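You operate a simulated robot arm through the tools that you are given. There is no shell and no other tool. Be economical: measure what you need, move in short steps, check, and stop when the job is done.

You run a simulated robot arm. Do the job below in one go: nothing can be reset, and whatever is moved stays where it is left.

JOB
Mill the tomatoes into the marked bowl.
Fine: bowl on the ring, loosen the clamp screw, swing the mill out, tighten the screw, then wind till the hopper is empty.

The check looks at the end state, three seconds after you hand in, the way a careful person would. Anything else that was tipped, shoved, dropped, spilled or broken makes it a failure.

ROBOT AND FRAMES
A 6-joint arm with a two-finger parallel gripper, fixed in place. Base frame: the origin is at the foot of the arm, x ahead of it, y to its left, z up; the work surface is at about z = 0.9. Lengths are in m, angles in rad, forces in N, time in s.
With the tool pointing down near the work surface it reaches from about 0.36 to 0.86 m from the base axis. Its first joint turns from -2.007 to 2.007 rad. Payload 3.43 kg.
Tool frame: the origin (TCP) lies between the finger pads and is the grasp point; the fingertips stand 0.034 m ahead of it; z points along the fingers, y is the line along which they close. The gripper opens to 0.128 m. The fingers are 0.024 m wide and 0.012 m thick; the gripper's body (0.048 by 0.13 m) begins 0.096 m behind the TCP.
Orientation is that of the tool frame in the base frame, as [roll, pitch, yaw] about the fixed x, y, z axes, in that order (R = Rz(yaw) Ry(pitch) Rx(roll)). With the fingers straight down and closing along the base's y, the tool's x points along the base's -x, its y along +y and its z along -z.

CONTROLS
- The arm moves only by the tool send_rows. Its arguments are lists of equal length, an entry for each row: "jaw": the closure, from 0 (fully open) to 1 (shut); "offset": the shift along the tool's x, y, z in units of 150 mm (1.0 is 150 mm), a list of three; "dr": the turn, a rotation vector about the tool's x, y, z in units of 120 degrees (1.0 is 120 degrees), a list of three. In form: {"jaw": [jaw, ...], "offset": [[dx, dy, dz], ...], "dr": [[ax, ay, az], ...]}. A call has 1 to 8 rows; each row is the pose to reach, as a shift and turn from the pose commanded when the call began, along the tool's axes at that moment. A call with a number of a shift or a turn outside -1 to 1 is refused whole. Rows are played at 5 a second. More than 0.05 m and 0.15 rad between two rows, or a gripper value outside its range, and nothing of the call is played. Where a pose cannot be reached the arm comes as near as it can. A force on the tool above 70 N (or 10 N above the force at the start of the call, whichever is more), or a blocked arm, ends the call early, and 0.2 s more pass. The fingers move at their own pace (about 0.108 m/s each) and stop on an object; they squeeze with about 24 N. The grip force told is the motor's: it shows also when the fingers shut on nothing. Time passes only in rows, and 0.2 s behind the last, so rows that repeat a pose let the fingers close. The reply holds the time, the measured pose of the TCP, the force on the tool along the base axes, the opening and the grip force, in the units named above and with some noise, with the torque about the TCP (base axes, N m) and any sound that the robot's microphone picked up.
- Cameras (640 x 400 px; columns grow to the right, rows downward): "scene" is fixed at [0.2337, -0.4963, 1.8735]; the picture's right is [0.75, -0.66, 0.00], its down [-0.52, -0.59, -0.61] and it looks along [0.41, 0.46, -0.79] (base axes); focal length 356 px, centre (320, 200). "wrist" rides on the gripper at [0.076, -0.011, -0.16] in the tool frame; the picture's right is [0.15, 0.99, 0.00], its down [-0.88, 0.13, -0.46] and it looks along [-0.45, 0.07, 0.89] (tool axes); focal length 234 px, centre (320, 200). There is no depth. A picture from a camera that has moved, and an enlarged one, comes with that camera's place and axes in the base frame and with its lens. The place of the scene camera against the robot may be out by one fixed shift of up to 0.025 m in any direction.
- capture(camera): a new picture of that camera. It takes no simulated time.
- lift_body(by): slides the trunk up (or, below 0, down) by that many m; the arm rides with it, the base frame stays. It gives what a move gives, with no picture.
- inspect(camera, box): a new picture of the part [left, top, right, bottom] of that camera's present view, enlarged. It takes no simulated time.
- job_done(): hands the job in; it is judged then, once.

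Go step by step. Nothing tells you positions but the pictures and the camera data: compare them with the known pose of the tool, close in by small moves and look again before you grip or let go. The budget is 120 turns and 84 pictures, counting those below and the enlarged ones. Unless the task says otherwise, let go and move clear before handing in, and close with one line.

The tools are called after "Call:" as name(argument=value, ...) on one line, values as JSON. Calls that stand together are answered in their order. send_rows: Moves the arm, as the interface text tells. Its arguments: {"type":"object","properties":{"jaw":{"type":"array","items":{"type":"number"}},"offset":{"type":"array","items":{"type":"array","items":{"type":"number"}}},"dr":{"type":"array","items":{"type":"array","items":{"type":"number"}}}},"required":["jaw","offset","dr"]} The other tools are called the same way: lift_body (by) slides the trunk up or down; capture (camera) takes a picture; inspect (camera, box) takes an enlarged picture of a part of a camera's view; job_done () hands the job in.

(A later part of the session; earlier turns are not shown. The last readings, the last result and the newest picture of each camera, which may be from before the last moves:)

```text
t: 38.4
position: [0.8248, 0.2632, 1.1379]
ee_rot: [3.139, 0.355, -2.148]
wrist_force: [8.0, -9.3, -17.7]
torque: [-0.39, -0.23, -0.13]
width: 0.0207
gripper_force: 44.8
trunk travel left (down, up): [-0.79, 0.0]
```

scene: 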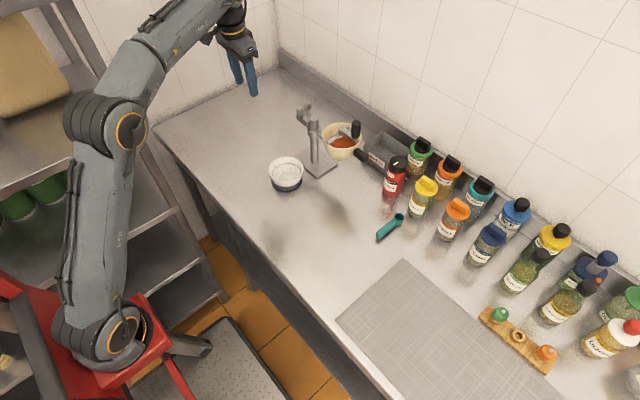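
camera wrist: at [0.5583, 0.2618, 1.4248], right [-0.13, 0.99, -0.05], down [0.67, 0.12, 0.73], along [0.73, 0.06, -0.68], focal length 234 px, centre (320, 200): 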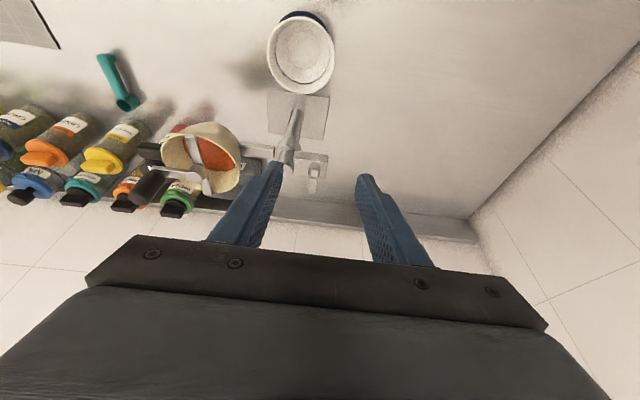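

No sound or stop yet. I'll give it another half radian.

Call:
send_rows(jaw=[1, 1, 1, 1, 1], offset=[[0, -0.006, 0.01], [-0.001, -0.016, 0.01], [-0.0025, -0.024, 0.011], [-0.0045, -0.03, 0.0115], [-0.007, -0.036, 0.0125]], dr=[[-0.0165, 0, -0.0448], [-0.033, 0, -0.0896], [-0.0494, 0, -0.1344], [-0.0659, 0, -0.1792], [-0.0824, 0, -0.224]])

Call:
inspect(camera="scene", box=[260, 70, 380, 160])

```text
t: 39.6
position: [0.8293, 0.262, 1.1382]
ee_rot: [-3.134, 0.358, -1.645]
wrist_force: [37.7, -4.4, 0.4]
torque: [-0.69, -1.28, -0.37]
width: 0.0209
gripper_force: 44.7
out of reach, approached as far as the arm can: row 5
trunk travel left (down, up): [-0.79, 0.0]
```

```text
4.44 times, centred on (320, 115) of scene
camera zoom: at [0.2337, -0.4963, 1.8735], right [0.75, -0.66, 0.0], down [-0.52, -0.59, -0.61], along [0.41, 0.46, -0.79], focal length 1580 px, centre (320, 578)
```

zoom: 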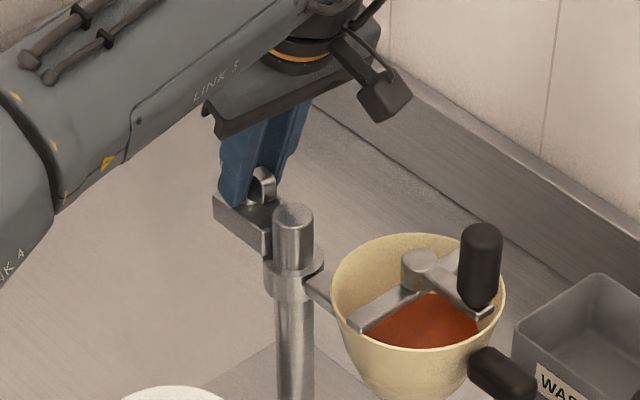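

The screw has turned about 86° loose and I'm at the reach limit here. I'll open the jaws and back out along the tool axis.

Call:
send_rows(jaw=[0.8, 0.7, 0.65, 0.65, 0.65, 0.65], offset=[[0, 0, 0], [0, 0, 0], [0, 0, 0], [0, 0, -0.1], [0, 0, -0.3], [0, 0, -0.55]], dr=[[0, 0, 0], [0, 0, 0], [0, 0, 0], [0, 0, 0], [0, 0, 0], [0, 0, 0]])

Call:
inspect(camera="scene", box=[260, 70, 380, 160])

```text
t: 41.0
position: [0.8137, 0.232, 1.2153]
ee_rot: [-3.141, 0.354, -1.648]
wrist_force: [-0.1, -0.1, 0.2]
torque: [0.01, -0.03, 0.0]
width: 0.0447
gripper_force: 0.2
out of reach, approached as far as the arm can: row 5, 6
trunk travel left (down, up): [-0.79, 0.0]
```

```text
4.44 times, centred on (320, 115) of scene
camera zoom: at [0.2337, -0.4963, 1.8735], right [0.75, -0.66, 0.0], down [-0.52, -0.59, -0.61], along [0.41, 0.46, -0.79], focal length 1580 px, centre (320, 578)
```

zoom: 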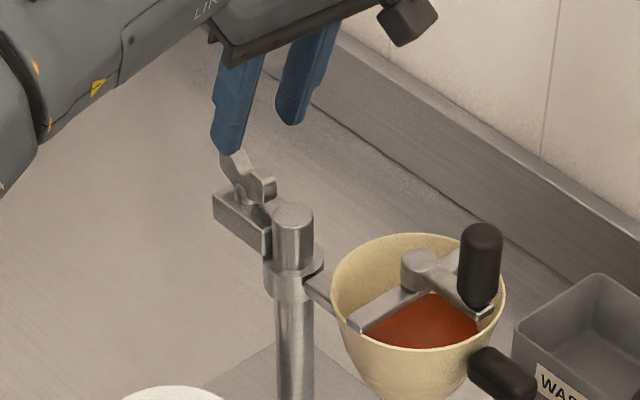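

The wing is now along y and appears free. Next I'll swing the mill by its black handle, so I'm pulling back from the reach limit, straightening the tool and looking.

Call:
send_rows(jaw=[0.5, 0.5, 0.5, 0.5], offset=[[0, 0.2, -0.1], [0, 0.4, -0.2], [0, 0.6, -0.2], [0, 0.6, -0.2]], dr=[[0, 0, 0], [0, 0, 0], [0, 0, 0], [0, 0, 0]])

Call:
send_rows(jaw=[0.5, 0.5, 0.5, 0.5], offset=[[0.1, 0, 0], [0.2, 0, 0], [0.3, 0, 0], [0.3, 0, 0]], dr=[[0, 0.06, 0], [0, 0.12, 0], [0, 0.169, 0], [0, 0.169, 0]])

Call:
capture(camera="wrist")

```text
t: 42.0
position: [0.7261, 0.2285, 1.2431]
ee_rot: [3.141, 0.354, -1.648]
wrist_force: [-0.1, 0.8, 0.1]
torque: [-0.01, 0.0, 0.0]
width: 0.0641
gripper_force: 0.0
trunk travel left (down, up): [-0.79, 0.0]
```

```text
t: 43.0
position: [0.723, 0.1862, 1.2257]
ee_rot: [3.14, 0.001, -1.649]
wrist_force: [0.1, 0.3, 0.1]
torque: [0.0, 0.01, 0.0]
width: 0.0641
gripper_force: 0.0
trunk travel left (down, up): [-0.79, 0.0]
```

```text
44 pictures are left
camera wrist: at [0.7293, 0.1097, 1.3844], right [-1.0, -0.07, 0.0], down [-0.06, 0.89, 0.46], along [-0.03, 0.45, -0.89], focal length 234 px, centre (320, 200)
```

wrist: 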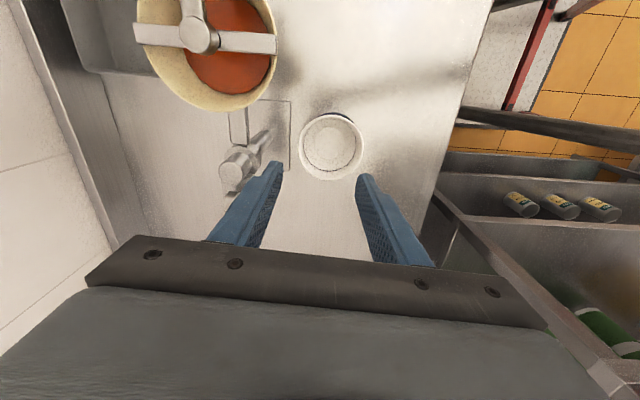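

The hopper centre is near (0.853, 0.084), 0.138 m from the post, which is the same distance as the ring. The handle should be near (0.86, 0.015), so I'm moving over to view it.

Call:
send_rows(jaw=[0.5, 0.5, 0.5, 0.5], offset=[[0.24, -0.02, -0.05], [0.48, -0.04, -0.1], [0.72, -0.06, -0.13], [0.964, -0.075, -0.13]], dr=[[0, 0, 0], [0, 0, 0], [0, 0, 0], [0, 0, 0]])

Call:
send_rows(jaw=[0.5, 0.5, 0.5], offset=[[0.05, -0.2, 0], [0.1, -0.4, 0], [0.13, -0.478, 0]], dr=[[0, 0, 0], [0, 0, 0], [0, 0, 0]])

Call:
capture(camera="wrist")

Call:
inspect(camera="scene", box=[290, 80, 410, 170])

```text
t: 44.0
position: [0.7225, 0.0404, 1.2451]
ee_rot: [3.142, 0.001, -1.65]
wrist_force: [-0.4, 0.9, 0.5]
torque: [-0.02, 0.0, 0.0]
width: 0.064
gripper_force: 0.0
trunk travel left (down, up): [-0.79, 0.0]
```

```text
t: 44.8
position: [0.7938, 0.0062, 1.2475]
ee_rot: [-3.137, 0.0, -1.654]
wrist_force: [-0.2, -31.1, 1.6]
torque: [-1.0, -0.54, -1.12]
width: 0.0649
gripper_force: 1.0
trunk travel left (down, up): [-0.79, 0.0]
```

```text
43 pictures are left
camera wrist: at [0.7993, -0.069, 1.4061], right [-1.0, -0.06, 0.0], down [-0.06, 0.89, 0.45], along [-0.03, 0.45, -0.89], focal length 234 px, centre (320, 200)
```

wrist: 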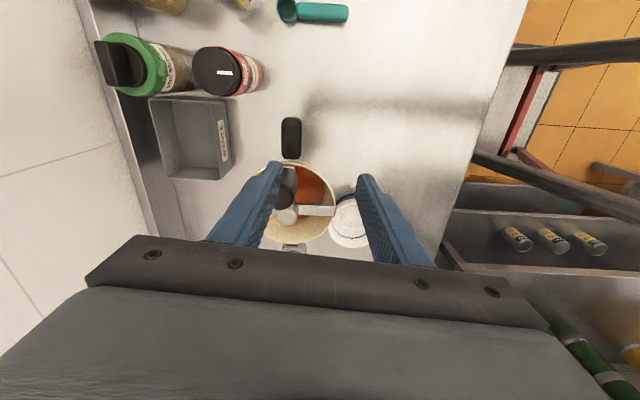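

```text
4.44 times, centred on (350, 125) of scene
camera zoom: at [0.2337, -0.4963, 1.8735], right [0.75, -0.66, 0.0], down [-0.52, -0.59, -0.61], along [0.41, 0.46, -0.79], focal length 1580 px, centre (187, 533)
```

zoom: 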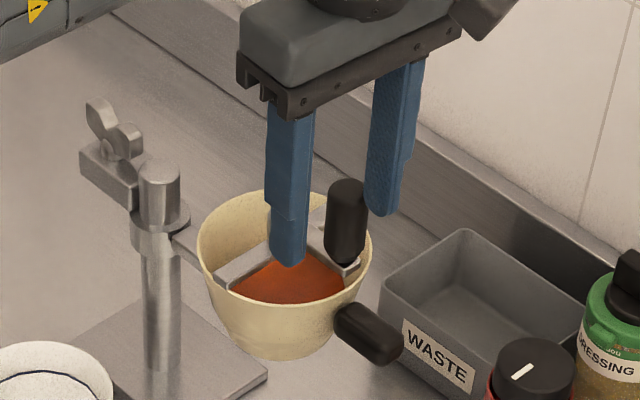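

The left fingertip is pressing against the crank knob (31 N), which is taller than I assumed. I'm backing straight out in -x and rising before anything else.

Call:
send_rows(jaw=[0.5, 0.5, 0.5, 0.5], offset=[[-0.06, 0.03, 0], [-0.06, 0.2, 0], [-0.06, 0.4, 0], [-0.06, 0.4, -0.3]], dr=[[0, 0, 0], [0, 0, 0], [0, 0, 0], [0, 0, 0]])

Call:
inspect(camera="scene", box=[270, 80, 410, 190])

```text
t: 45.8
position: [0.7356, 0.0299, 1.2886]
ee_rot: [3.141, 0.002, -1.649]
wrist_force: [-0.3, 0.4, -0.3]
torque: [0.02, 0.05, 0.01]
width: 0.0638
gripper_force: 0.0
trunk travel left (down, up): [-0.79, 0.0]
```

```text
3.64 times, centred on (340, 135) of scene
camera zoom: at [0.2337, -0.4963, 1.8735], right [0.75, -0.66, 0.0], down [-0.52, -0.59, -0.61], along [0.41, 0.46, -0.79], focal length 1293 px, centre (247, 436)
```

zoom: 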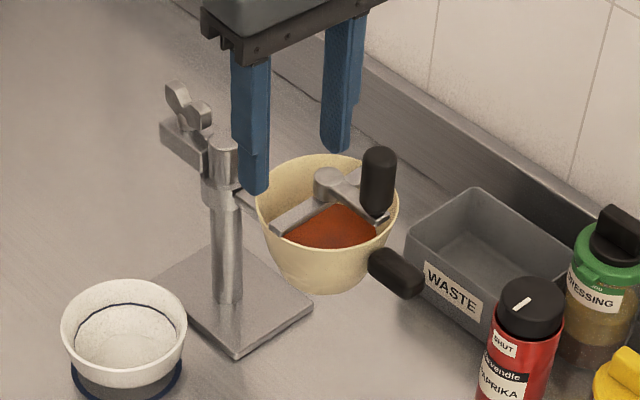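

The mill and its contents look unchanged. I'll take a wrist picture from here to pin down the knob and handle.

Call:
capture(camera="wrist")

```text
40 pictures are left
camera wrist: at [0.7421, -0.0477, 1.4478], right [-1.0, -0.07, 0.0], down [-0.06, 0.89, 0.46], along [-0.03, 0.46, -0.89], focal length 234 px, centre (320, 200)
```

wrist: 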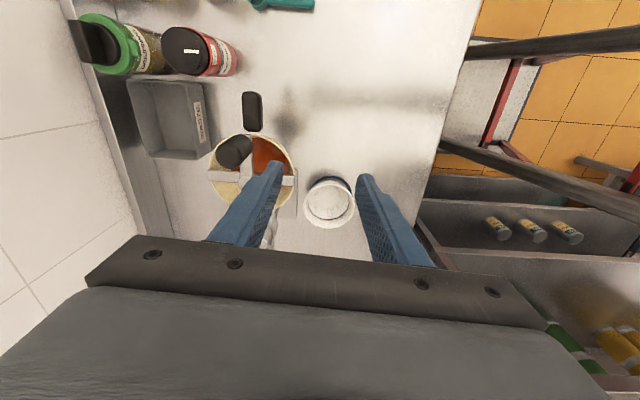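

The handle lies along y at about x 0.838, y -0.025 to 0.033, z 1.095, and the knob stands next to it at y 0.041. I'll come in from beyond the handle's end, on the -y side, to stay clear of the knob.

Call:
send_rows(jaw=[0.5, 0.5, 0.5, 0.5, 0.5], offset=[[0.2, -0.015, 0], [0.4, -0.03, 0], [0.598, -0.047, 0], [0.598, -0.047, 0.3], [0.598, -0.047, 0.6]], dr=[[0, 0, -0.02], [0, 0, -0.04], [0, 0, -0.055], [0, 0, -0.055], [0, 0, -0.055]])

Call:
send_rows(jaw=[0.5, 0.5, 0.5, 0.5, 0.5], offset=[[0, -0.25, 0], [0, -0.5, 0], [0, -0.68, 0], [0, -0.68, 0.1], [0, -0.68, 0.2]], dr=[[0, 0, 0], [0, 0, 0], [0, 0, 0], [0, 0, 0], [0, 0, 0]])

Call:
inspect(camera="wrist", box=[200, 120, 440, 270])

Call:
inspect(camera="scene", box=[290, 80, 430, 190])

```text
t: 47.0
position: [0.7336, -0.061, 1.199]
ee_rot: [-3.141, -0.001, -1.535]
wrist_force: [-0.5, 0.3, 0.0]
torque: [-0.01, 0.0, 0.02]
width: 0.0637
gripper_force: 0.2
trunk travel left (down, up): [-0.79, 0.0]
```

```text
t: 48.2
position: [0.8259, -0.0556, 1.1684]
ee_rot: [-3.141, -0.001, -1.535]
wrist_force: [-0.8, -0.2, 1.0]
torque: [0.03, -0.07, 0.03]
width: 0.064
gripper_force: 0.0
out of reach, approached as far as the arm can: row 3, 4, 5
trunk travel left (down, up): [-0.79, 0.0]
```

```text
2.67 times, centred on (320, 195) of wrist
camera zoom: at [0.8409, -0.1313, 1.3267], right [-0.98, -0.18, 0.0], down [-0.16, 0.87, 0.46], along [-0.08, 0.45, -0.89], focal length 624 px, centre (320, 213)
```

zoom: 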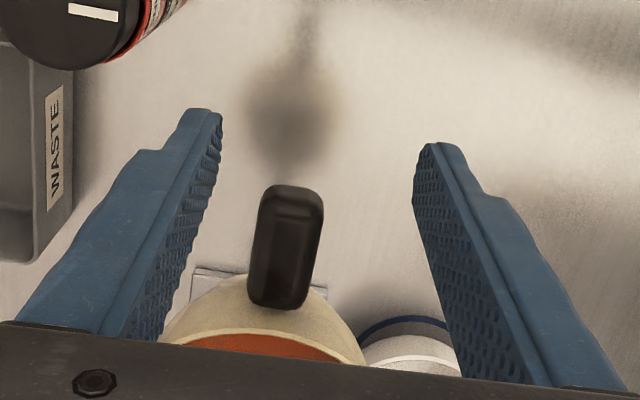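

```text
3.64 times, centred on (360, 135) of scene
camera zoom: at [0.2337, -0.4963, 1.8735], right [0.75, -0.66, 0.0], down [-0.52, -0.59, -0.61], along [0.41, 0.46, -0.79], focal length 1293 px, centre (174, 436)
```

zoom: 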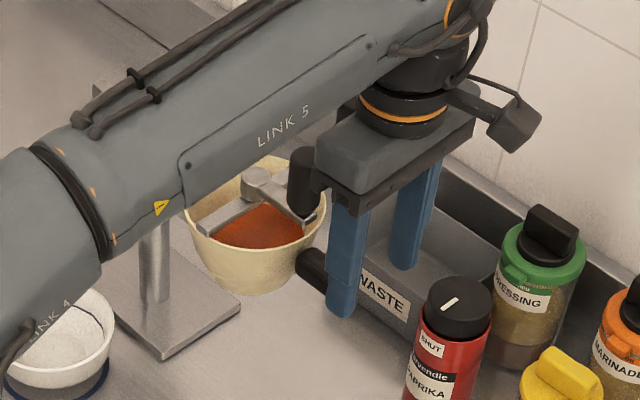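

The handle is visible between the fingers' lines at x ≈ 0.832. I'll lower to its height and slide +y to straddle it.

Call:
send_rows(jaw=[0.5, 0.5, 0.5, 0.5, 0.5, 0.5], offset=[[0, 0.02, 0.16], [0, 0.02, 0.32], [0, 0.02, 0.49], [-0.1, 0.02, 0.49], [-0.2, 0.02, 0.49], [-0.28, 0.02, 0.49]], dr=[[0, 0, 0], [0, 0, 0], [0, 0, 0], [0, 0, 0], [0, 0, 0], [0, 0, 0]])

Call:
capture(camera="wrist")

Call:
inspect(camera="scene", box=[290, 80, 430, 190])

```text
t: 49.6
position: [0.8341, -0.0269, 1.0961]
ee_rot: [3.136, 0.0, -1.546]
wrist_force: [-6.9, -61.6, -4.1]
torque: [6.59, -0.77, 0.65]
width: 0.0643
gripper_force: 0.1
out of reach, approached as far as the arm can: row 1, 2, 3, 4, 5, 6
trunk travel left (down, up): [-0.79, 0.0]
```

```text
37 pictures are left
camera wrist: at [0.8501, -0.1041, 1.2551], right [-0.99, -0.17, 0.01], down [-0.15, 0.88, 0.46], along [-0.08, 0.45, -0.89], focal length 234 px, centre (320, 200)
```

wrist: 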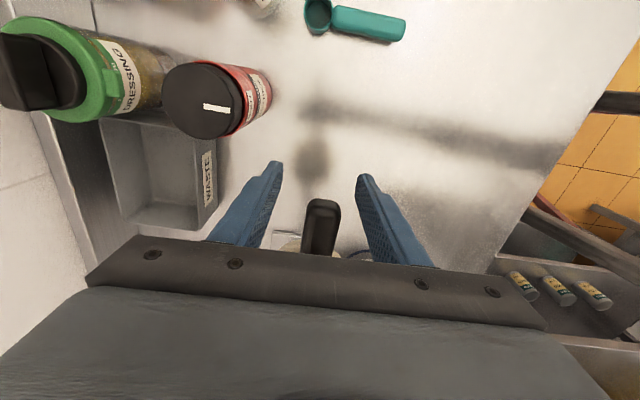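

```text
3.64 times, centred on (360, 135) of scene
camera zoom: at [0.2337, -0.4963, 1.8735], right [0.75, -0.66, 0.0], down [-0.52, -0.59, -0.61], along [0.41, 0.46, -0.79], focal length 1293 px, centre (174, 436)
```

zoom: 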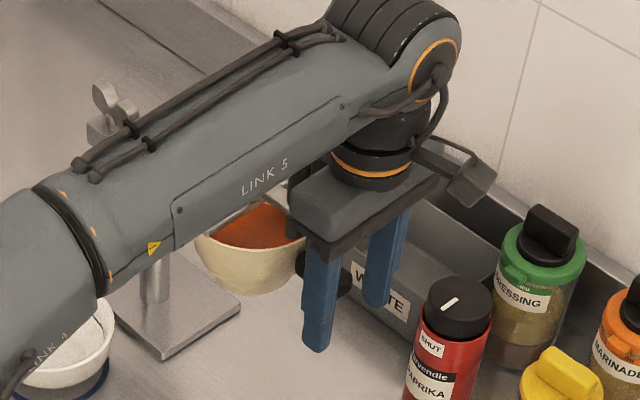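

The gripper body touched the tall knob (force at 0.107 m above the TCP). I'll back off and tilt the tool so its body leans away to -y.

Call:
send_rows(jaw=[0.5, 0.5, 0.5, 0.5, 0.5, 0.5], offset=[[0.1, 0, 0], [0.2, 0, 0], [0.2, 0, 0], [0.2, 0, 0], [0.2, 0, 0], [0.2, 0, 0]], dr=[[0, 0, 0], [0, 0, 0], [0, -0.06, 0], [0, -0.12, 0], [0, -0.17, 0], [0, -0.17, 0]])

Call:
inspect(camera="wrist", box=[200, 120, 440, 270])

```text
t: 51.0
position: [0.8272, -0.0436, 1.0959]
ee_rot: [3.141, 0.358, -1.535]
wrist_force: [-0.2, -0.3, 0.5]
torque: [-0.03, 0.03, 0.02]
width: 0.0641
gripper_force: 0.1
out of reach, approached as far as the arm can: row 4, 5, 6
trunk travel left (down, up): [-0.79, 0.0]
```

```text
2.67 times, centred on (320, 195) of wrist
camera zoom: at [0.8437, -0.1706, 1.2182], right [-0.98, -0.17, -0.05], down [-0.15, 0.66, 0.74], along [-0.09, 0.73, -0.68], focal length 624 px, centre (320, 213)
```

zoom: 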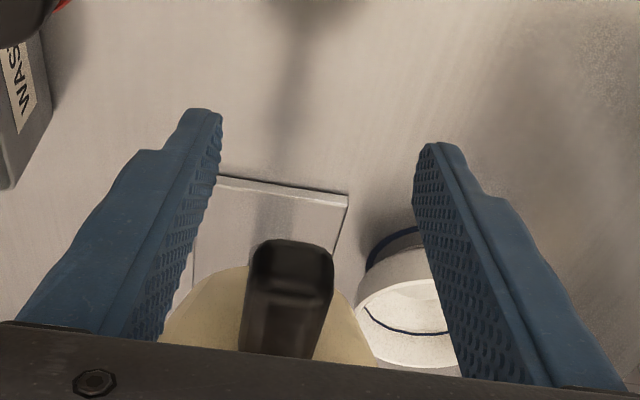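

The handle end is centred between the fingers at z ≈ 1.10 and the body now leans clear of the knob. I'm sliding in.

Call:
send_rows(jaw=[0.5, 0.5, 0.5], offset=[[-0.08, 0.02, 0.015], [-0.16, 0.03, 0.03], [-0.22, 0.03, 0.045]], dr=[[0, 0, 0], [0, 0, 0], [0, 0, 0]])

Call:
inspect(camera="scene", box=[290, 80, 430, 190])

```text
t: 51.8
position: [0.8276, -0.0113, 1.1022]
ee_rot: [3.138, 0.36, -1.534]
wrist_force: [-1.0, -0.2, -0.3]
torque: [0.02, 0.0, -0.01]
width: 0.0641
gripper_force: 0.0
out of reach, approached as far as the arm can: row 2, 3
trunk travel left (down, up): [-0.79, 0.0]
```

```text
3.64 times, centred on (360, 135) of scene
camera zoom: at [0.2337, -0.4963, 1.8735], right [0.75, -0.66, 0.0], down [-0.52, -0.59, -0.61], along [0.41, 0.46, -0.79], focal length 1293 px, centre (174, 436)
```

zoom: 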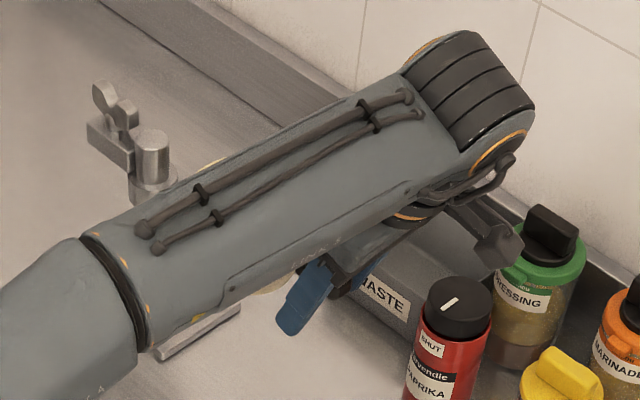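

There was no contact and the fingers straddle the handle. I'm closing the grip.

Call:
send_rows(jaw=[0.8, 1, 1, 1], offset=[[0, 0, 0], [0, 0, 0], [0, 0, 0], [0, 0, 0]], dr=[[0, 0, 0], [0, 0, 0], [0, 0, 0], [0, 0, 0]])

```text
t: 52.8
position: [0.8283, -0.0106, 1.1015]
ee_rot: [3.139, 0.357, -1.533]
wrist_force: [7.2, 2.8, -0.5]
torque: [0.28, -0.85, -1.63]
width: 0.027
gripper_force: 45.4
trunk travel left (down, up): [-0.79, 0.0]
```

The handle is gripped (27 mm). I'm starting the swing, clockwise from above about the post, with a short test of 0.36 rad.

Call:
send_rows(jaw=[1, 1, 1, 1, 1, 1], offset=[[-0.007, 0.093, 0.001], [-0.016, 0.186, 0.004], [-0.032, 0.279, 0.009], [-0.053, 0.369, 0.0156], [-0.079, 0.459, 0.025], [-0.109, 0.547, 0.035]], dr=[[0.01, 0, 0.0268], [0.02, 0, 0.0536], [0.03, 0, 0.08], [0.04, 0, 0.107], [0.05, 0, 0.134], [0.06, 0, 0.161]])

Call:
capture(camera="scene")

```text
t: 53.5
position: [0.8293, -0.0136, 1.103]
ee_rot: [3.105, 0.356, -1.668]
wrist_force: [-18.6, 7.4, 1.9]
torque: [-0.66, -0.42, 1.19]
width: 0.0279
gripper_force: 45.4
out of reach, approached as far as the arm can: row 1, 2, 3
trunk travel left (down, up): [-0.79, 0.0]
stopped in row 3: the force on the tool passed its limit at 75 N (the readings are from after the stop); the commanded pose is now the measured one
```

```text
33 pictures are left
```

scene: 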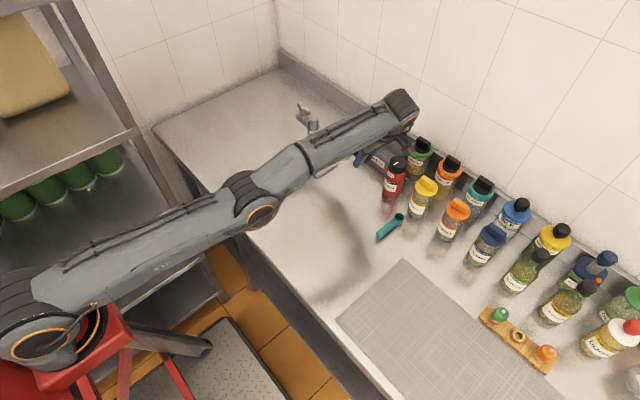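

The pull was stopped at 75 N. The stretched arm may have twisted it, or the clamp may still be tight, so I'll test with a small clean pull in -x.

Call:
send_rows(jaw=[1, 1, 1, 1], offset=[[0, 0.04, 0], [0, 0.08, 0], [0, 0.12, 0], [0, 0.16, 0]], dr=[[0, 0, 0], [0, 0, 0], [0, 0, 0], [0, 0, 0]])

```text
t: 54.5
position: [0.8304, -0.0155, 1.103]
ee_rot: [3.108, 0.356, -1.665]
wrist_force: [-29.2, 14.7, -0.6]
torque: [1.23, -0.54, 1.1]
width: 0.0278
gripper_force: 45.4
out of reach, approached as far as the arm can: row 1, 2, 3, 4
trunk travel left (down, up): [-0.79, 0.0]
```

The solver reports "out of reach" even for inward motion, so the arm is straightened into a singular pose rather than the clamp being stuck. I'll release, slide off the handle in -y and re-approach with an additional outward tilt.

Call:
send_rows(jaw=[0.7, 0.5, 0.5, 0.5, 0.5, 0.5, 0.5], offset=[[0, 0, 0], [0, 0, 0], [0, 0, 0], [0.15, 0, -0.04], [0.3, 0, -0.1], [0.45, 0, -0.15], [0.45, 0, -0.15]], dr=[[0, 0, 0], [0, 0, 0], [0, 0, 0], [0, 0, 0], [0, 0, 0], [0, 0, 0], [0, 0, 0]])

Call:
capture(camera="scene")

```text
t: 56.1
position: [0.8202, -0.0861, 1.101]
ee_rot: [3.108, 0.355, -1.67]
wrist_force: [0.3, -1.1, 0.2]
torque: [-0.01, 0.03, 0.02]
width: 0.0641
gripper_force: 0.0
out of reach, approached as far as the arm can: row 6, 7
trunk travel left (down, up): [-0.79, 0.0]
```

```text
32 pictures are left
```

scene: 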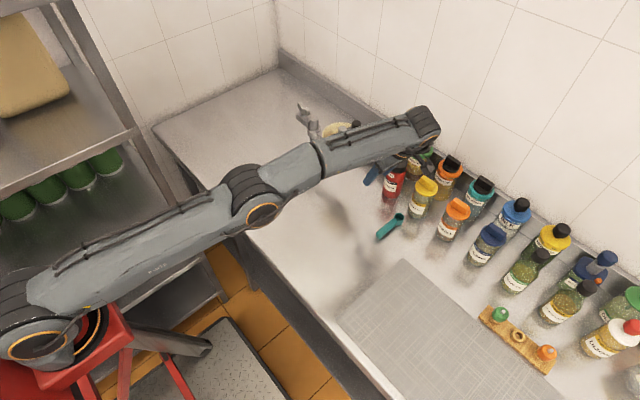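

Released without touching the bottles. I'm moving in -x to bend the elbow again and rising a little.

Call:
send_rows(jaw=[0.5, 0.5, 0.5, 0.5, 0.5], offset=[[0, 0.2, 0], [0, 0.45, 0], [0, 0.7, 0], [0, 0.95, 0], [0, 0.95, 0]], dr=[[0, 0, 0], [0, 0, 0], [0, 0, 0], [0, 0, 0], [0, 0, 0]])

Call:
inspect(camera="scene", box=[240, 70, 420, 200])

```text
t: 57.3
position: [0.6788, -0.0753, 1.1072]
ee_rot: [3.109, 0.355, -1.668]
wrist_force: [-0.5, 0.2, -0.6]
torque: [-0.03, 0.02, -0.01]
width: 0.0638
gripper_force: 0.1
trunk travel left (down, up): [-0.79, 0.0]
```

```text
3.08 times, centred on (330, 135) of scene
camera zoom: at [0.2337, -0.4963, 1.8735], right [0.75, -0.66, 0.0], down [-0.52, -0.59, -0.61], along [0.41, 0.46, -0.79], focal length 1094 px, centre (289, 400)
```

zoom: 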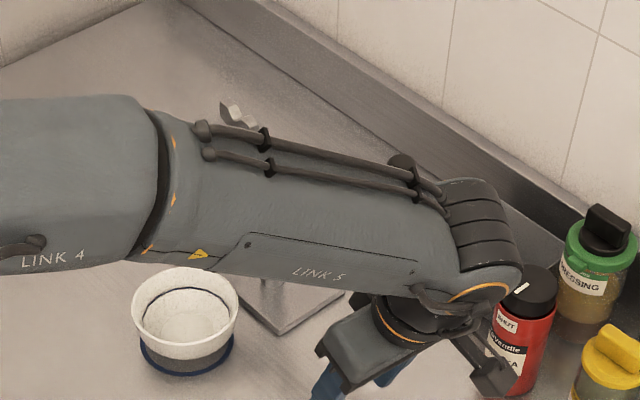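

The arm obeys again. I'm adding about 0.3 rad of outward tilt and returning alongside the handle's end.

Call:
send_rows(jaw=[0.5, 0.5, 0.5, 0.5], offset=[[0, 0, 0], [0, 0, 0], [0, 0, 0], [0, 0, 0]], dr=[[0.047, 0, -0.015], [0.094, 0, -0.03], [0.142, 0, -0.045], [0.142, 0, -0.045]])

Call:
send_rows(jaw=[0.5, 0.5, 0.5, 0.5, 0.5], offset=[[0, -0.24, 0.075], [0, -0.48, 0.15], [0, -0.72, 0.223], [0, -0.93, 0.288], [0, -0.93, 0.288]], dr=[[0, 0, 0], [0, 0, 0], [0, 0, 0], [0, 0, 0], [0, 0, 0]])

Call:
capture(camera="wrist")

```text
t: 58.3
position: [0.6786, -0.0746, 1.1066]
ee_rot: [-2.841, 0.342, -1.571]
wrist_force: [0.6, -0.3, 0.8]
torque: [0.03, -0.02, 0.01]
width: 0.0639
gripper_force: 0.1
trunk travel left (down, up): [-0.79, 0.0]
```

```text
t: 59.5
position: [0.8262, -0.0754, 1.1046]
ee_rot: [-2.844, 0.342, -1.571]
wrist_force: [0.1, 0.6, -0.2]
torque: [0.01, 0.01, 0.01]
width: 0.064
gripper_force: 0.1
trunk travel left (down, up): [-0.79, 0.0]
```

```text
30 pictures are left
camera wrist: at [0.7914, -0.1993, 1.2256], right [-0.95, -0.04, -0.32], down [-0.26, 0.7, 0.67], along [0.2, 0.72, -0.67], focal length 234 px, centre (320, 200)
```

wrist: 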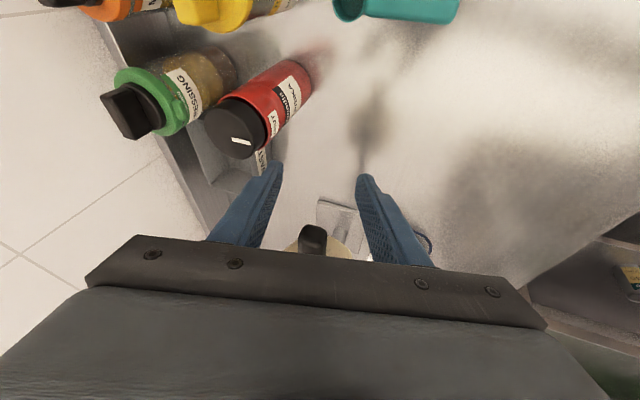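

The handle end is still at about (0.83, -0.022, 1.105) and the arm has margin now. I'm sliding in +y over it and closing.

Call:
send_rows(jaw=[0.5, 0.5, 0.5, 0.8, 1, 1, 1], offset=[[-0.13, 0.004, 0.05], [-0.26, 0.008, 0.1], [-0.394, 0.011, 0.149], [-0.394, 0.011, 0.149], [-0.394, 0.011, 0.149], [-0.394, 0.011, 0.149], [-0.394, 0.011, 0.149]], dr=[[0, 0, 0], [0, 0, 0], [0, 0, 0], [0, 0, 0], [0, 0, 0], [0, 0, 0], [0, 0, 0]])

```text
t: 61.1
position: [0.8277, -0.0126, 1.1063]
ee_rot: [-2.844, 0.342, -1.57]
wrist_force: [-5.7, 0.7, 5.7]
torque: [-0.65, 0.73, 1.42]
width: 0.0336
gripper_force: 44.7
trunk travel left (down, up): [-0.79, 0.0]
```

The handle is gripped again. I'm trying the swing, clockwise about the post, in small steps.

Call:
send_rows(jaw=[1, 1, 1, 1, 1, 1], offset=[[-0.003, 0.09, -0.027], [-0.011, 0.18, -0.051], [-0.024, 0.27, -0.074], [-0.042, 0.36, -0.095], [-0.066, 0.449, -0.113], [-0.095, 0.537, -0.129]], dr=[[0.0096, 0.0079, 0.0258], [0.0192, 0.0158, 0.0516], [0.0288, 0.0237, 0.0774], [0.0384, 0.0316, 0.1032], [0.048, 0.0395, 0.129], [0.0576, 0.0474, 0.1548]])

Call:
inspect(camera="scene", box=[240, 70, 420, 200])

```text
t: 62.5
position: [0.745, 0.0043, 1.1052]
ee_rot: [-2.843, 0.345, -1.933]
wrist_force: [-11.0, -12.2, 9.3]
torque: [-0.33, 0.82, 1.32]
width: 0.0336
gripper_force: 45.5
trunk travel left (down, up): [-0.79, 0.0]
```

```text
3.08 times, centred on (330, 135) of scene
camera zoom: at [0.2337, -0.4963, 1.8735], right [0.75, -0.66, 0.0], down [-0.52, -0.59, -0.61], along [0.41, 0.46, -0.79], focal length 1094 px, centre (289, 400)
```

zoom: 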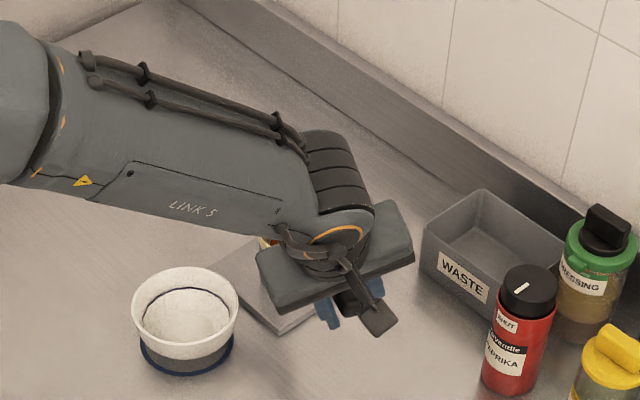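

The mill swings freely, so the clamp is loose. I'm continuing the arc.

Call:
send_rows(jaw=[1, 1, 1, 1, 1, 1], offset=[[-0.003, 0.09, -0.027], [-0.011, 0.18, -0.051], [-0.024, 0.27, -0.074], [-0.042, 0.36, -0.095], [-0.066, 0.449, -0.113], [-0.095, 0.537, -0.129]], dr=[[0.0096, 0.0079, 0.0258], [0.0192, 0.0158, 0.0516], [0.0288, 0.0237, 0.0774], [0.0384, 0.0316, 0.1032], [0.048, 0.0395, 0.129], [0.0576, 0.0474, 0.1548]])

Call:
send_rows(jaw=[1, 1, 1, 1, 1, 1], offset=[[-0.003, 0.09, -0.027], [-0.011, 0.18, -0.051], [-0.024, 0.27, -0.074], [-0.042, 0.36, -0.095], [-0.066, 0.449, -0.113], [-0.095, 0.537, -0.129]], dr=[[0.0096, 0.0079, 0.0258], [0.0192, 0.0158, 0.0516], [0.0288, 0.0237, 0.0774], [0.0384, 0.0316, 0.1032], [0.048, 0.0395, 0.129], [0.0576, 0.0474, 0.1548]])

Call:
inspect(camera="scene", box=[220, 70, 400, 200])

```text
t: 63.9
position: [0.6742, 0.0481, 1.1048]
ee_rot: [-2.844, 0.345, -2.29]
wrist_force: [-11.9, -1.1, 16.2]
torque: [0.72, 0.45, 1.81]
width: 0.0334
gripper_force: 45.1
trunk travel left (down, up): [-0.79, 0.0]
```

```text
t: 65.3
position: [0.6233, 0.1153, 1.1042]
ee_rot: [-2.843, 0.346, -2.65]
wrist_force: [20.8, 18.3, 3.3]
torque: [0.51, 0.46, 1.44]
width: 0.0333
gripper_force: 44.8
trunk travel left (down, up): [-0.79, 0.0]
```

```text
3.08 times, centred on (310, 135) of scene
camera zoom: at [0.2337, -0.4963, 1.8735], right [0.75, -0.66, 0.0], down [-0.52, -0.59, -0.61], along [0.41, 0.46, -0.79], focal length 1094 px, centre (351, 400)
```

zoom: 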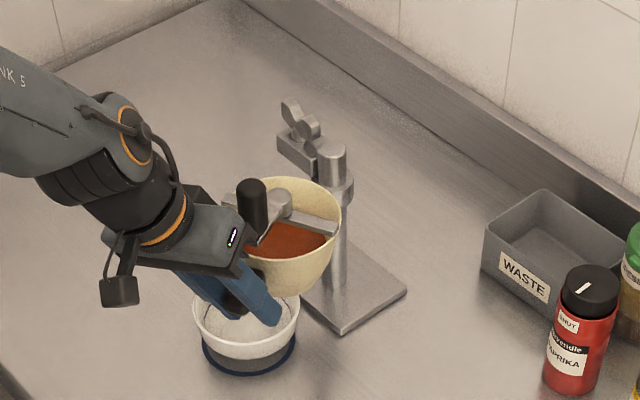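

The mill is swinging over the bowl, and the clamp block stays put on the post, which helps. About 27° remain.

Call:
send_rows(jaw=[1, 1, 1, 1, 1, 1], offset=[[-0.003, 0.09, -0.027], [-0.011, 0.18, -0.051], [-0.024, 0.27, -0.074], [-0.042, 0.36, -0.095], [-0.066, 0.449, -0.113], [-0.095, 0.537, -0.129]], dr=[[0.0096, 0.0079, 0.0258], [0.0192, 0.0158, 0.0516], [0.0288, 0.0237, 0.0774], [0.0384, 0.0316, 0.1032], [0.048, 0.0395, 0.129], [0.0576, 0.0474, 0.1548]])

Call:
send_rows(jaw=[1, 1, 1], offset=[[-0.003, 0.09, -0.027], [-0.011, 0.165, -0.047], [-0.011, 0.165, -0.047]], dr=[[0.0096, 0.0079, 0.0258], [0.0176, 0.0145, 0.0473], [0.0176, 0.0145, 0.0473]])

Call:
inspect(camera="scene", box=[220, 70, 400, 200])

```text
t: 66.7
position: [0.5962, 0.1959, 1.1034]
ee_rot: [-2.847, 0.344, -3.01]
wrist_force: [32.2, 9.5, 1.8]
torque: [0.74, 0.13, 1.29]
width: 0.0331
gripper_force: 44.9
trunk travel left (down, up): [-0.79, 0.0]
```

```text
t: 67.5
position: [0.5955, 0.2178, 1.1038]
ee_rot: [-2.844, 0.34, -3.121]
wrist_force: [21.6, 3.1, -0.6]
torque: [0.68, -0.13, 1.32]
width: 0.0329
gripper_force: 45.3
trunk travel left (down, up): [-0.79, 0.0]
```

```text
3.08 times, centred on (310, 135) of scene
camera zoom: at [0.2337, -0.4963, 1.8735], right [0.75, -0.66, 0.0], down [-0.52, -0.59, -0.61], along [0.41, 0.46, -0.79], focal length 1094 px, centre (351, 400)
```

zoom: 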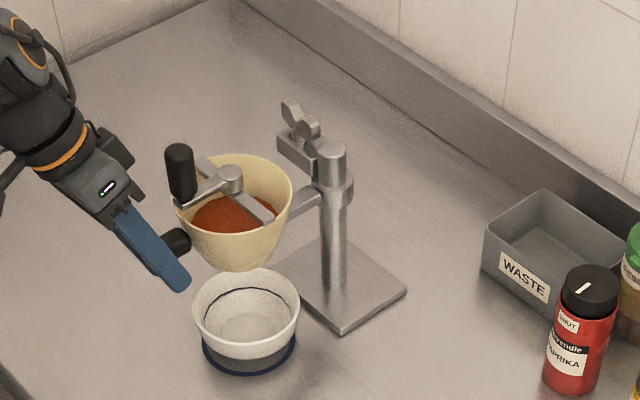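

The hopper hangs over the bowl. I'll release the handle, back straight out radially and check the alignment from above.

Call:
send_rows(jaw=[0.75, 0.5, 0.5, 0.5, 0.5, 0.5, 0.5], offset=[[0, 0, 0], [0, 0, 0], [0, 0, 0], [0.17, -0.017, -0.057], [0.34, -0.035, -0.114], [0.5, -0.052, -0.171], [0.5, -0.052, -0.171]], dr=[[0, 0, 0], [0, 0, 0], [0, 0, 0], [0, 0, 0], [0, 0, 0], [0, 0, 0], [0, 0, 0]])

Call:
capture(camera="wrist")

```text
t: 69.1
position: [0.5147, 0.2153, 1.104]
ee_rot: [-2.844, 0.341, -3.12]
wrist_force: [-0.6, 0.5, -0.3]
torque: [0.01, 0.01, 0.0]
width: 0.0642
gripper_force: 0.1
trunk travel left (down, up): [-0.79, 0.0]
```

```text
26 pictures are left
camera wrist: at [0.391, 0.2485, 1.2249], right [-0.06, 0.95, -0.32], down [0.69, 0.27, 0.67], along [0.72, -0.18, -0.67], focal length 234 px, centre (320, 200)
```

wrist: 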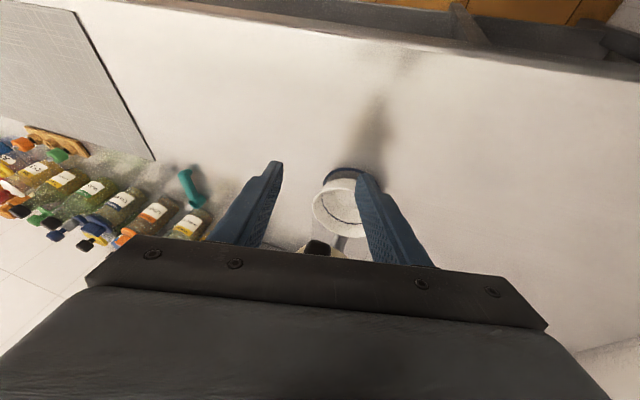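

I'm straightening the tool, rising, and moving over the hopper for a look from above.

Call:
send_rows(jaw=[0.5, 0.5, 0.5, 0.5, 0.5], offset=[[-0.084, -0.07, -0.225], [-0.168, -0.138, -0.45], [-0.25, -0.207, -0.675], [-0.335, -0.276, -0.9], [-0.335, -0.276, -0.9]], dr=[[-0.0355, 0.041, -0.006], [-0.071, 0.082, -0.012], [-0.1065, 0.122, -0.018], [-0.142, 0.163, -0.024], [-0.142, 0.163, -0.024]])

Call:
send_rows(jaw=[0.5, 0.5, 0.5, 0.5], offset=[[0, 0, -0.25], [0, 0, -0.45], [-0.3, 0, -0.45], [-0.55, 0, -0.45]], dr=[[0, 0, 0], [0, 0, 0], [0, 0, 0], [0, 0, 0]])

Call:
capture(camera="wrist")

```text
t: 70.3
position: [0.514, 0.215, 1.2554]
ee_rot: [3.138, 0.0, -3.12]
wrist_force: [-0.3, -0.9, -0.2]
torque: [-0.01, 0.0, -0.01]
width: 0.0639
gripper_force: 0.0
trunk travel left (down, up): [-0.79, 0.0]
```

```text
t: 71.3
position: [0.5981, 0.2192, 1.3218]
ee_rot: [3.139, -0.002, -3.121]
wrist_force: [-0.7, -0.4, 0.2]
torque: [0.01, -0.06, 0.01]
width: 0.0643
gripper_force: 0.1
trunk travel left (down, up): [-0.79, 0.0]
```

```text
25 pictures are left
camera wrist: at [0.5223, 0.2042, 1.4802], right [-0.17, 0.99, 0.0], down [0.88, 0.15, 0.46], along [0.45, 0.08, -0.89], focal length 234 px, centre (320, 200)
```

wrist: 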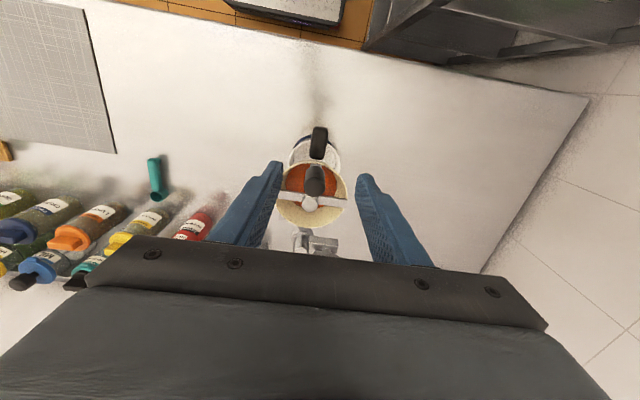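

Call:
inspect(camera="wrist", box=[250, 110, 410, 260])

```text
2.67 times, centred on (330, 185) of wrist
camera zoom: at [0.5223, 0.2042, 1.4802], right [-0.17, 0.99, 0.0], down [0.88, 0.15, 0.46], along [0.45, 0.08, -0.89], focal length 624 px, centre (293, 240)
```

zoom: 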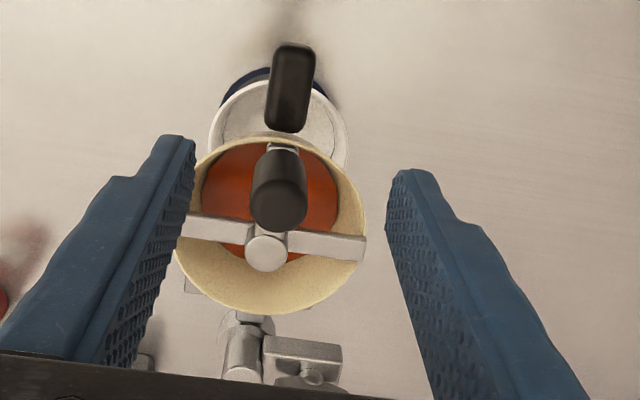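

The hopper is centred over the bowl within a few millimetres. Now to tighten the screw: I'm rotating the tool back to yaw ≈ -1.6 at a safe height, with tilt for reach.

Call:
send_rows(jaw=[0.7, 0.7, 0.7, 0.7, 0.7, 0.7, 0.7, 0.7], offset=[[0, 0.05, 0], [0, 0.1, 0], [0, 0.15, 0], [0, 0.15, 0], [0, 0.15, 0], [0, 0.15, 0], [0, 0.15, 0], [0, 0.15, 0]], dr=[[0, 0, -0.066], [0, 0, -0.132], [0, 0, -0.198], [0, 0, -0.264], [0, 0, -0.33], [0, 0, -0.396], [0, 0, -0.462], [0, 0, -0.528]])

Call:
send_rows(jaw=[0.7, 0.7, 0.7], offset=[[0, 0, 0], [0, 0, 0], [0, 0, 0]], dr=[[0, 0, -0.066], [0, 0, -0.132], [0, 0, -0.194]])

Call:
send_rows(jaw=[0.7, 0.7, 0.7, 0.7], offset=[[0, 0, 0], [0, 0, 0], [0, 0, 0], [0, 0, 0]], dr=[[0.02, -0.056, 0], [0.04, -0.112, 0], [0.057, -0.167, 0], [0.057, -0.167, 0]])

```text
t: 73.1
position: [0.5963, 0.2419, 1.3215]
ee_rot: [3.137, 0.003, -2.013]
wrist_force: [-0.1, 1.0, 0.1]
torque: [-0.03, 0.01, 0.03]
width: 0.0384
gripper_force: 0.1
trunk travel left (down, up): [-0.79, 0.0]
```

```text
t: 73.9
position: [0.5964, 0.2405, 1.3215]
ee_rot: [3.14, 0.002, -1.609]
wrist_force: [0.4, -0.4, 0.1]
torque: [0.0, 0.01, 0.0]
width: 0.0384
gripper_force: 0.2
trunk travel left (down, up): [-0.79, 0.0]
```

```text
t: 74.9
position: [0.5969, 0.2416, 1.3211]
ee_rot: [-3.018, 0.354, -1.585]
wrist_force: [0.0, -0.8, 0.1]
torque: [0.02, 0.01, -0.03]
width: 0.0385
gripper_force: 0.0
trunk travel left (down, up): [-0.79, 0.0]
```

Next I'm moving out over the clamp screw.

Call:
send_rows(jaw=[0.7, 0.7, 0.7, 0.7], offset=[[0, -0.2, 0.025], [0, -0.4, 0.05], [0, -0.6, 0.075], [0, -0.794, 0.099]], dr=[[0, 0, 0], [0, 0, 0], [0, 0, 0], [0, 0, 0]])

Call:
send_rows(jaw=[0.7, 0.7, 0.7, 0.7], offset=[[0.075, -0.144, 0.198], [0.15, -0.288, 0.395], [0.225, -0.433, 0.593], [0.3, -0.577, 0.791]], dr=[[0, 0, 0], [0, 0, 0], [0, 0, 0], [0, 0, 0]])

Call:
inspect(camera="wrist", box=[220, 110, 420, 260])

Call:
inspect(camera="scene", box=[240, 70, 380, 170])

```text
t: 75.9
position: [0.7161, 0.2392, 1.3197]
ee_rot: [-3.017, 0.352, -1.586]
wrist_force: [-0.5, -0.1, -0.1]
torque: [0.03, -0.03, 0.0]
width: 0.0386
gripper_force: 0.0
trunk travel left (down, up): [-0.79, 0.0]
```

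```text
t: 76.9
position: [0.8141, 0.2333, 1.2076]
ee_rot: [-3.018, 0.352, -1.586]
wrist_force: [-0.6, -0.5, -0.4]
torque: [-0.03, -0.07, -0.05]
width: 0.0385
gripper_force: 0.1
trunk travel left (down, up): [-0.79, 0.0]
```

```text
2.67 times, centred on (320, 185) of wrist
camera zoom: at [0.8063, 0.1067, 1.3306], right [-0.98, -0.08, -0.17], down [-0.17, 0.68, 0.71], along [0.06, 0.73, -0.68], focal length 624 px, centre (320, 240)
```

zoom: 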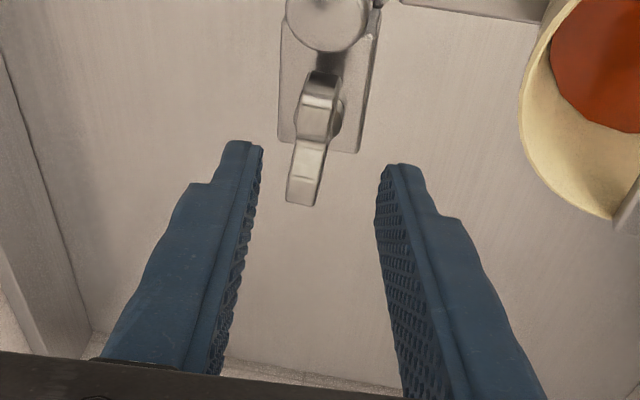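

```text
4.00 times, centred on (310, 120) of scene
camera zoom: at [0.2337, -0.4963, 1.8735], right [0.75, -0.66, 0.0], down [-0.52, -0.59, -0.61], along [0.41, 0.46, -0.79], focal length 1422 px, centre (360, 520)
```

zoom: 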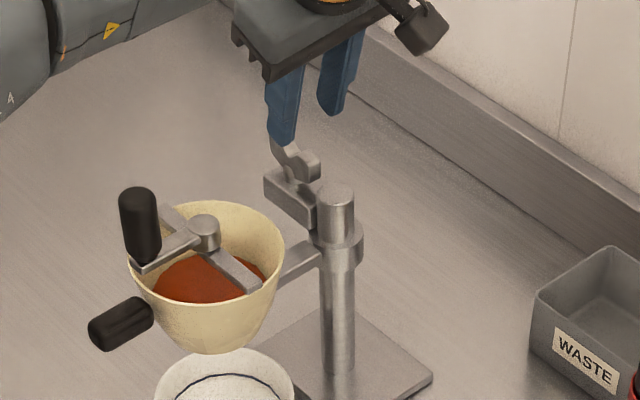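

The wing is aligned between the fingers. I'm descending to straddle it and closing.

Call:
send_rows(jaw=[0.7, 0.7, 0.7, 0.7, 0.7, 1, 1, 1], offset=[[-0.01, -0.029, 0.12], [-0.01, -0.029, 0.24], [-0.01, -0.029, 0.36], [-0.01, -0.029, 0.44], [-0.01, -0.029, 0.48], [-0.01, -0.029, 0.48], [-0.01, -0.029, 0.48], [-0.01, -0.029, 0.48]], dr=[[0.0099, 0.0033, 0.0267], [0.0099, 0.0033, 0.0267], [0.0099, 0.0033, 0.0267], [0.0099, 0.0033, 0.0267], [0.0099, 0.0033, 0.0267], [0.0099, 0.0033, 0.0267], [0.0099, 0.0033, 0.0267], [0.0099, 0.0033, 0.0267]])

Call:
inspect(camera="wrist", box=[220, 110, 420, 260])

```text
t: 78.7
position: [0.8256, 0.2593, 1.1407]
ee_rot: [-3.027, 0.351, -1.645]
wrist_force: [-51.0, -5.6, -1.0]
torque: [0.02, 1.64, 0.61]
width: 0.0203
gripper_force: 44.9
trunk travel left (down, up): [-0.79, 0.0]
```

```text
2.67 times, centred on (320, 185) of wrist
camera zoom: at [0.8101, 0.1337, 1.2633], right [-0.99, -0.02, -0.16], down [-0.13, 0.69, 0.71], along [0.09, 0.73, -0.68], focal length 624 px, centre (320, 240)
```

zoom: 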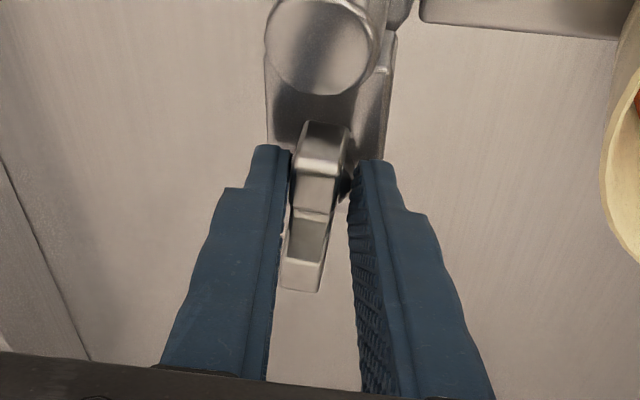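

The wing is gripped, with a side load that I'll relieve by 3 mm while turning. I'm turning clockwise (tightening) by half a radian.

Call:
send_rows(jaw=[1, 1, 1, 1, 1, 1], offset=[[0, 0.02, 0], [-0.003, 0.028, 0], [-0.006, 0.035, 0], [-0.011, 0.042, 0.001], [-0.016, 0.049, 0.002], [-0.021, 0.055, 0.003]], dr=[[0, 0, 0], [0.0166, 0.0051, 0.0445], [0.0331, 0.0102, 0.089], [0.0497, 0.0154, 0.1335], [0.0663, 0.0205, 0.178], [0.0829, 0.0256, 0.2225]])

```text
t: 80.1
position: [0.8197, 0.264, 1.14]
ee_rot: [-3.021, 0.354, -2.146]
wrist_force: [-40.5, 4.0, 0.4]
torque: [0.22, 1.56, 0.35]
width: 0.0201
gripper_force: 44.5
trunk travel left (down, up): [-0.79, 0.0]
```

It is turning. I'm relieving the side load a little more and continuing clockwise.

Call:
send_rows(jaw=[1, 1, 1, 1, 1, 1], offset=[[0.02, 0.034, -0.007], [0.017, 0.042, -0.007], [0.014, 0.049, -0.007], [0.009, 0.056, -0.006], [0.004, 0.063, -0.005], [-0.001, 0.069, -0.004]], dr=[[0, 0, 0], [0.0166, 0.0051, 0.0445], [0.0331, 0.0102, 0.089], [0.0497, 0.0154, 0.1335], [0.0663, 0.0205, 0.178], [0.0829, 0.0256, 0.2225]])

Call:
inspect(camera="wrist", box=[220, 110, 420, 260])

```text
t: 81.5
position: [0.8165, 0.2689, 1.1397]
ee_rot: [-3.019, 0.366, -2.65]
wrist_force: [5.1, 11.0, 6.6]
torque: [0.84, 0.96, 0.11]
width: 0.0203
gripper_force: 44.6
trunk travel left (down, up): [-0.79, 0.0]
```

```text
2.67 times, centred on (320, 185) of wrist
camera zoom: at [0.7017, 0.2162, 1.2618], right [-0.55, 0.82, -0.16], down [0.5, 0.48, 0.72], along [0.67, 0.31, -0.67], focal length 624 px, centre (320, 240)
```

zoom: 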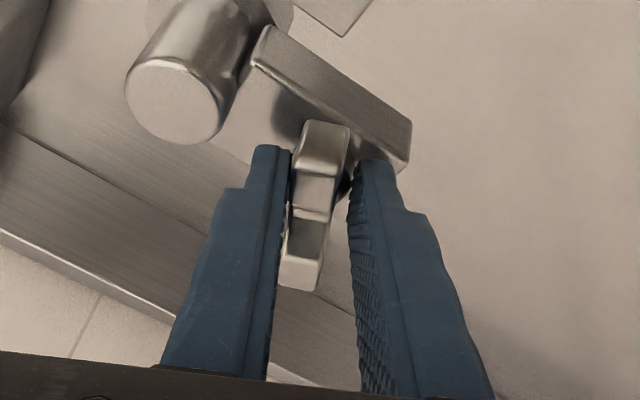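

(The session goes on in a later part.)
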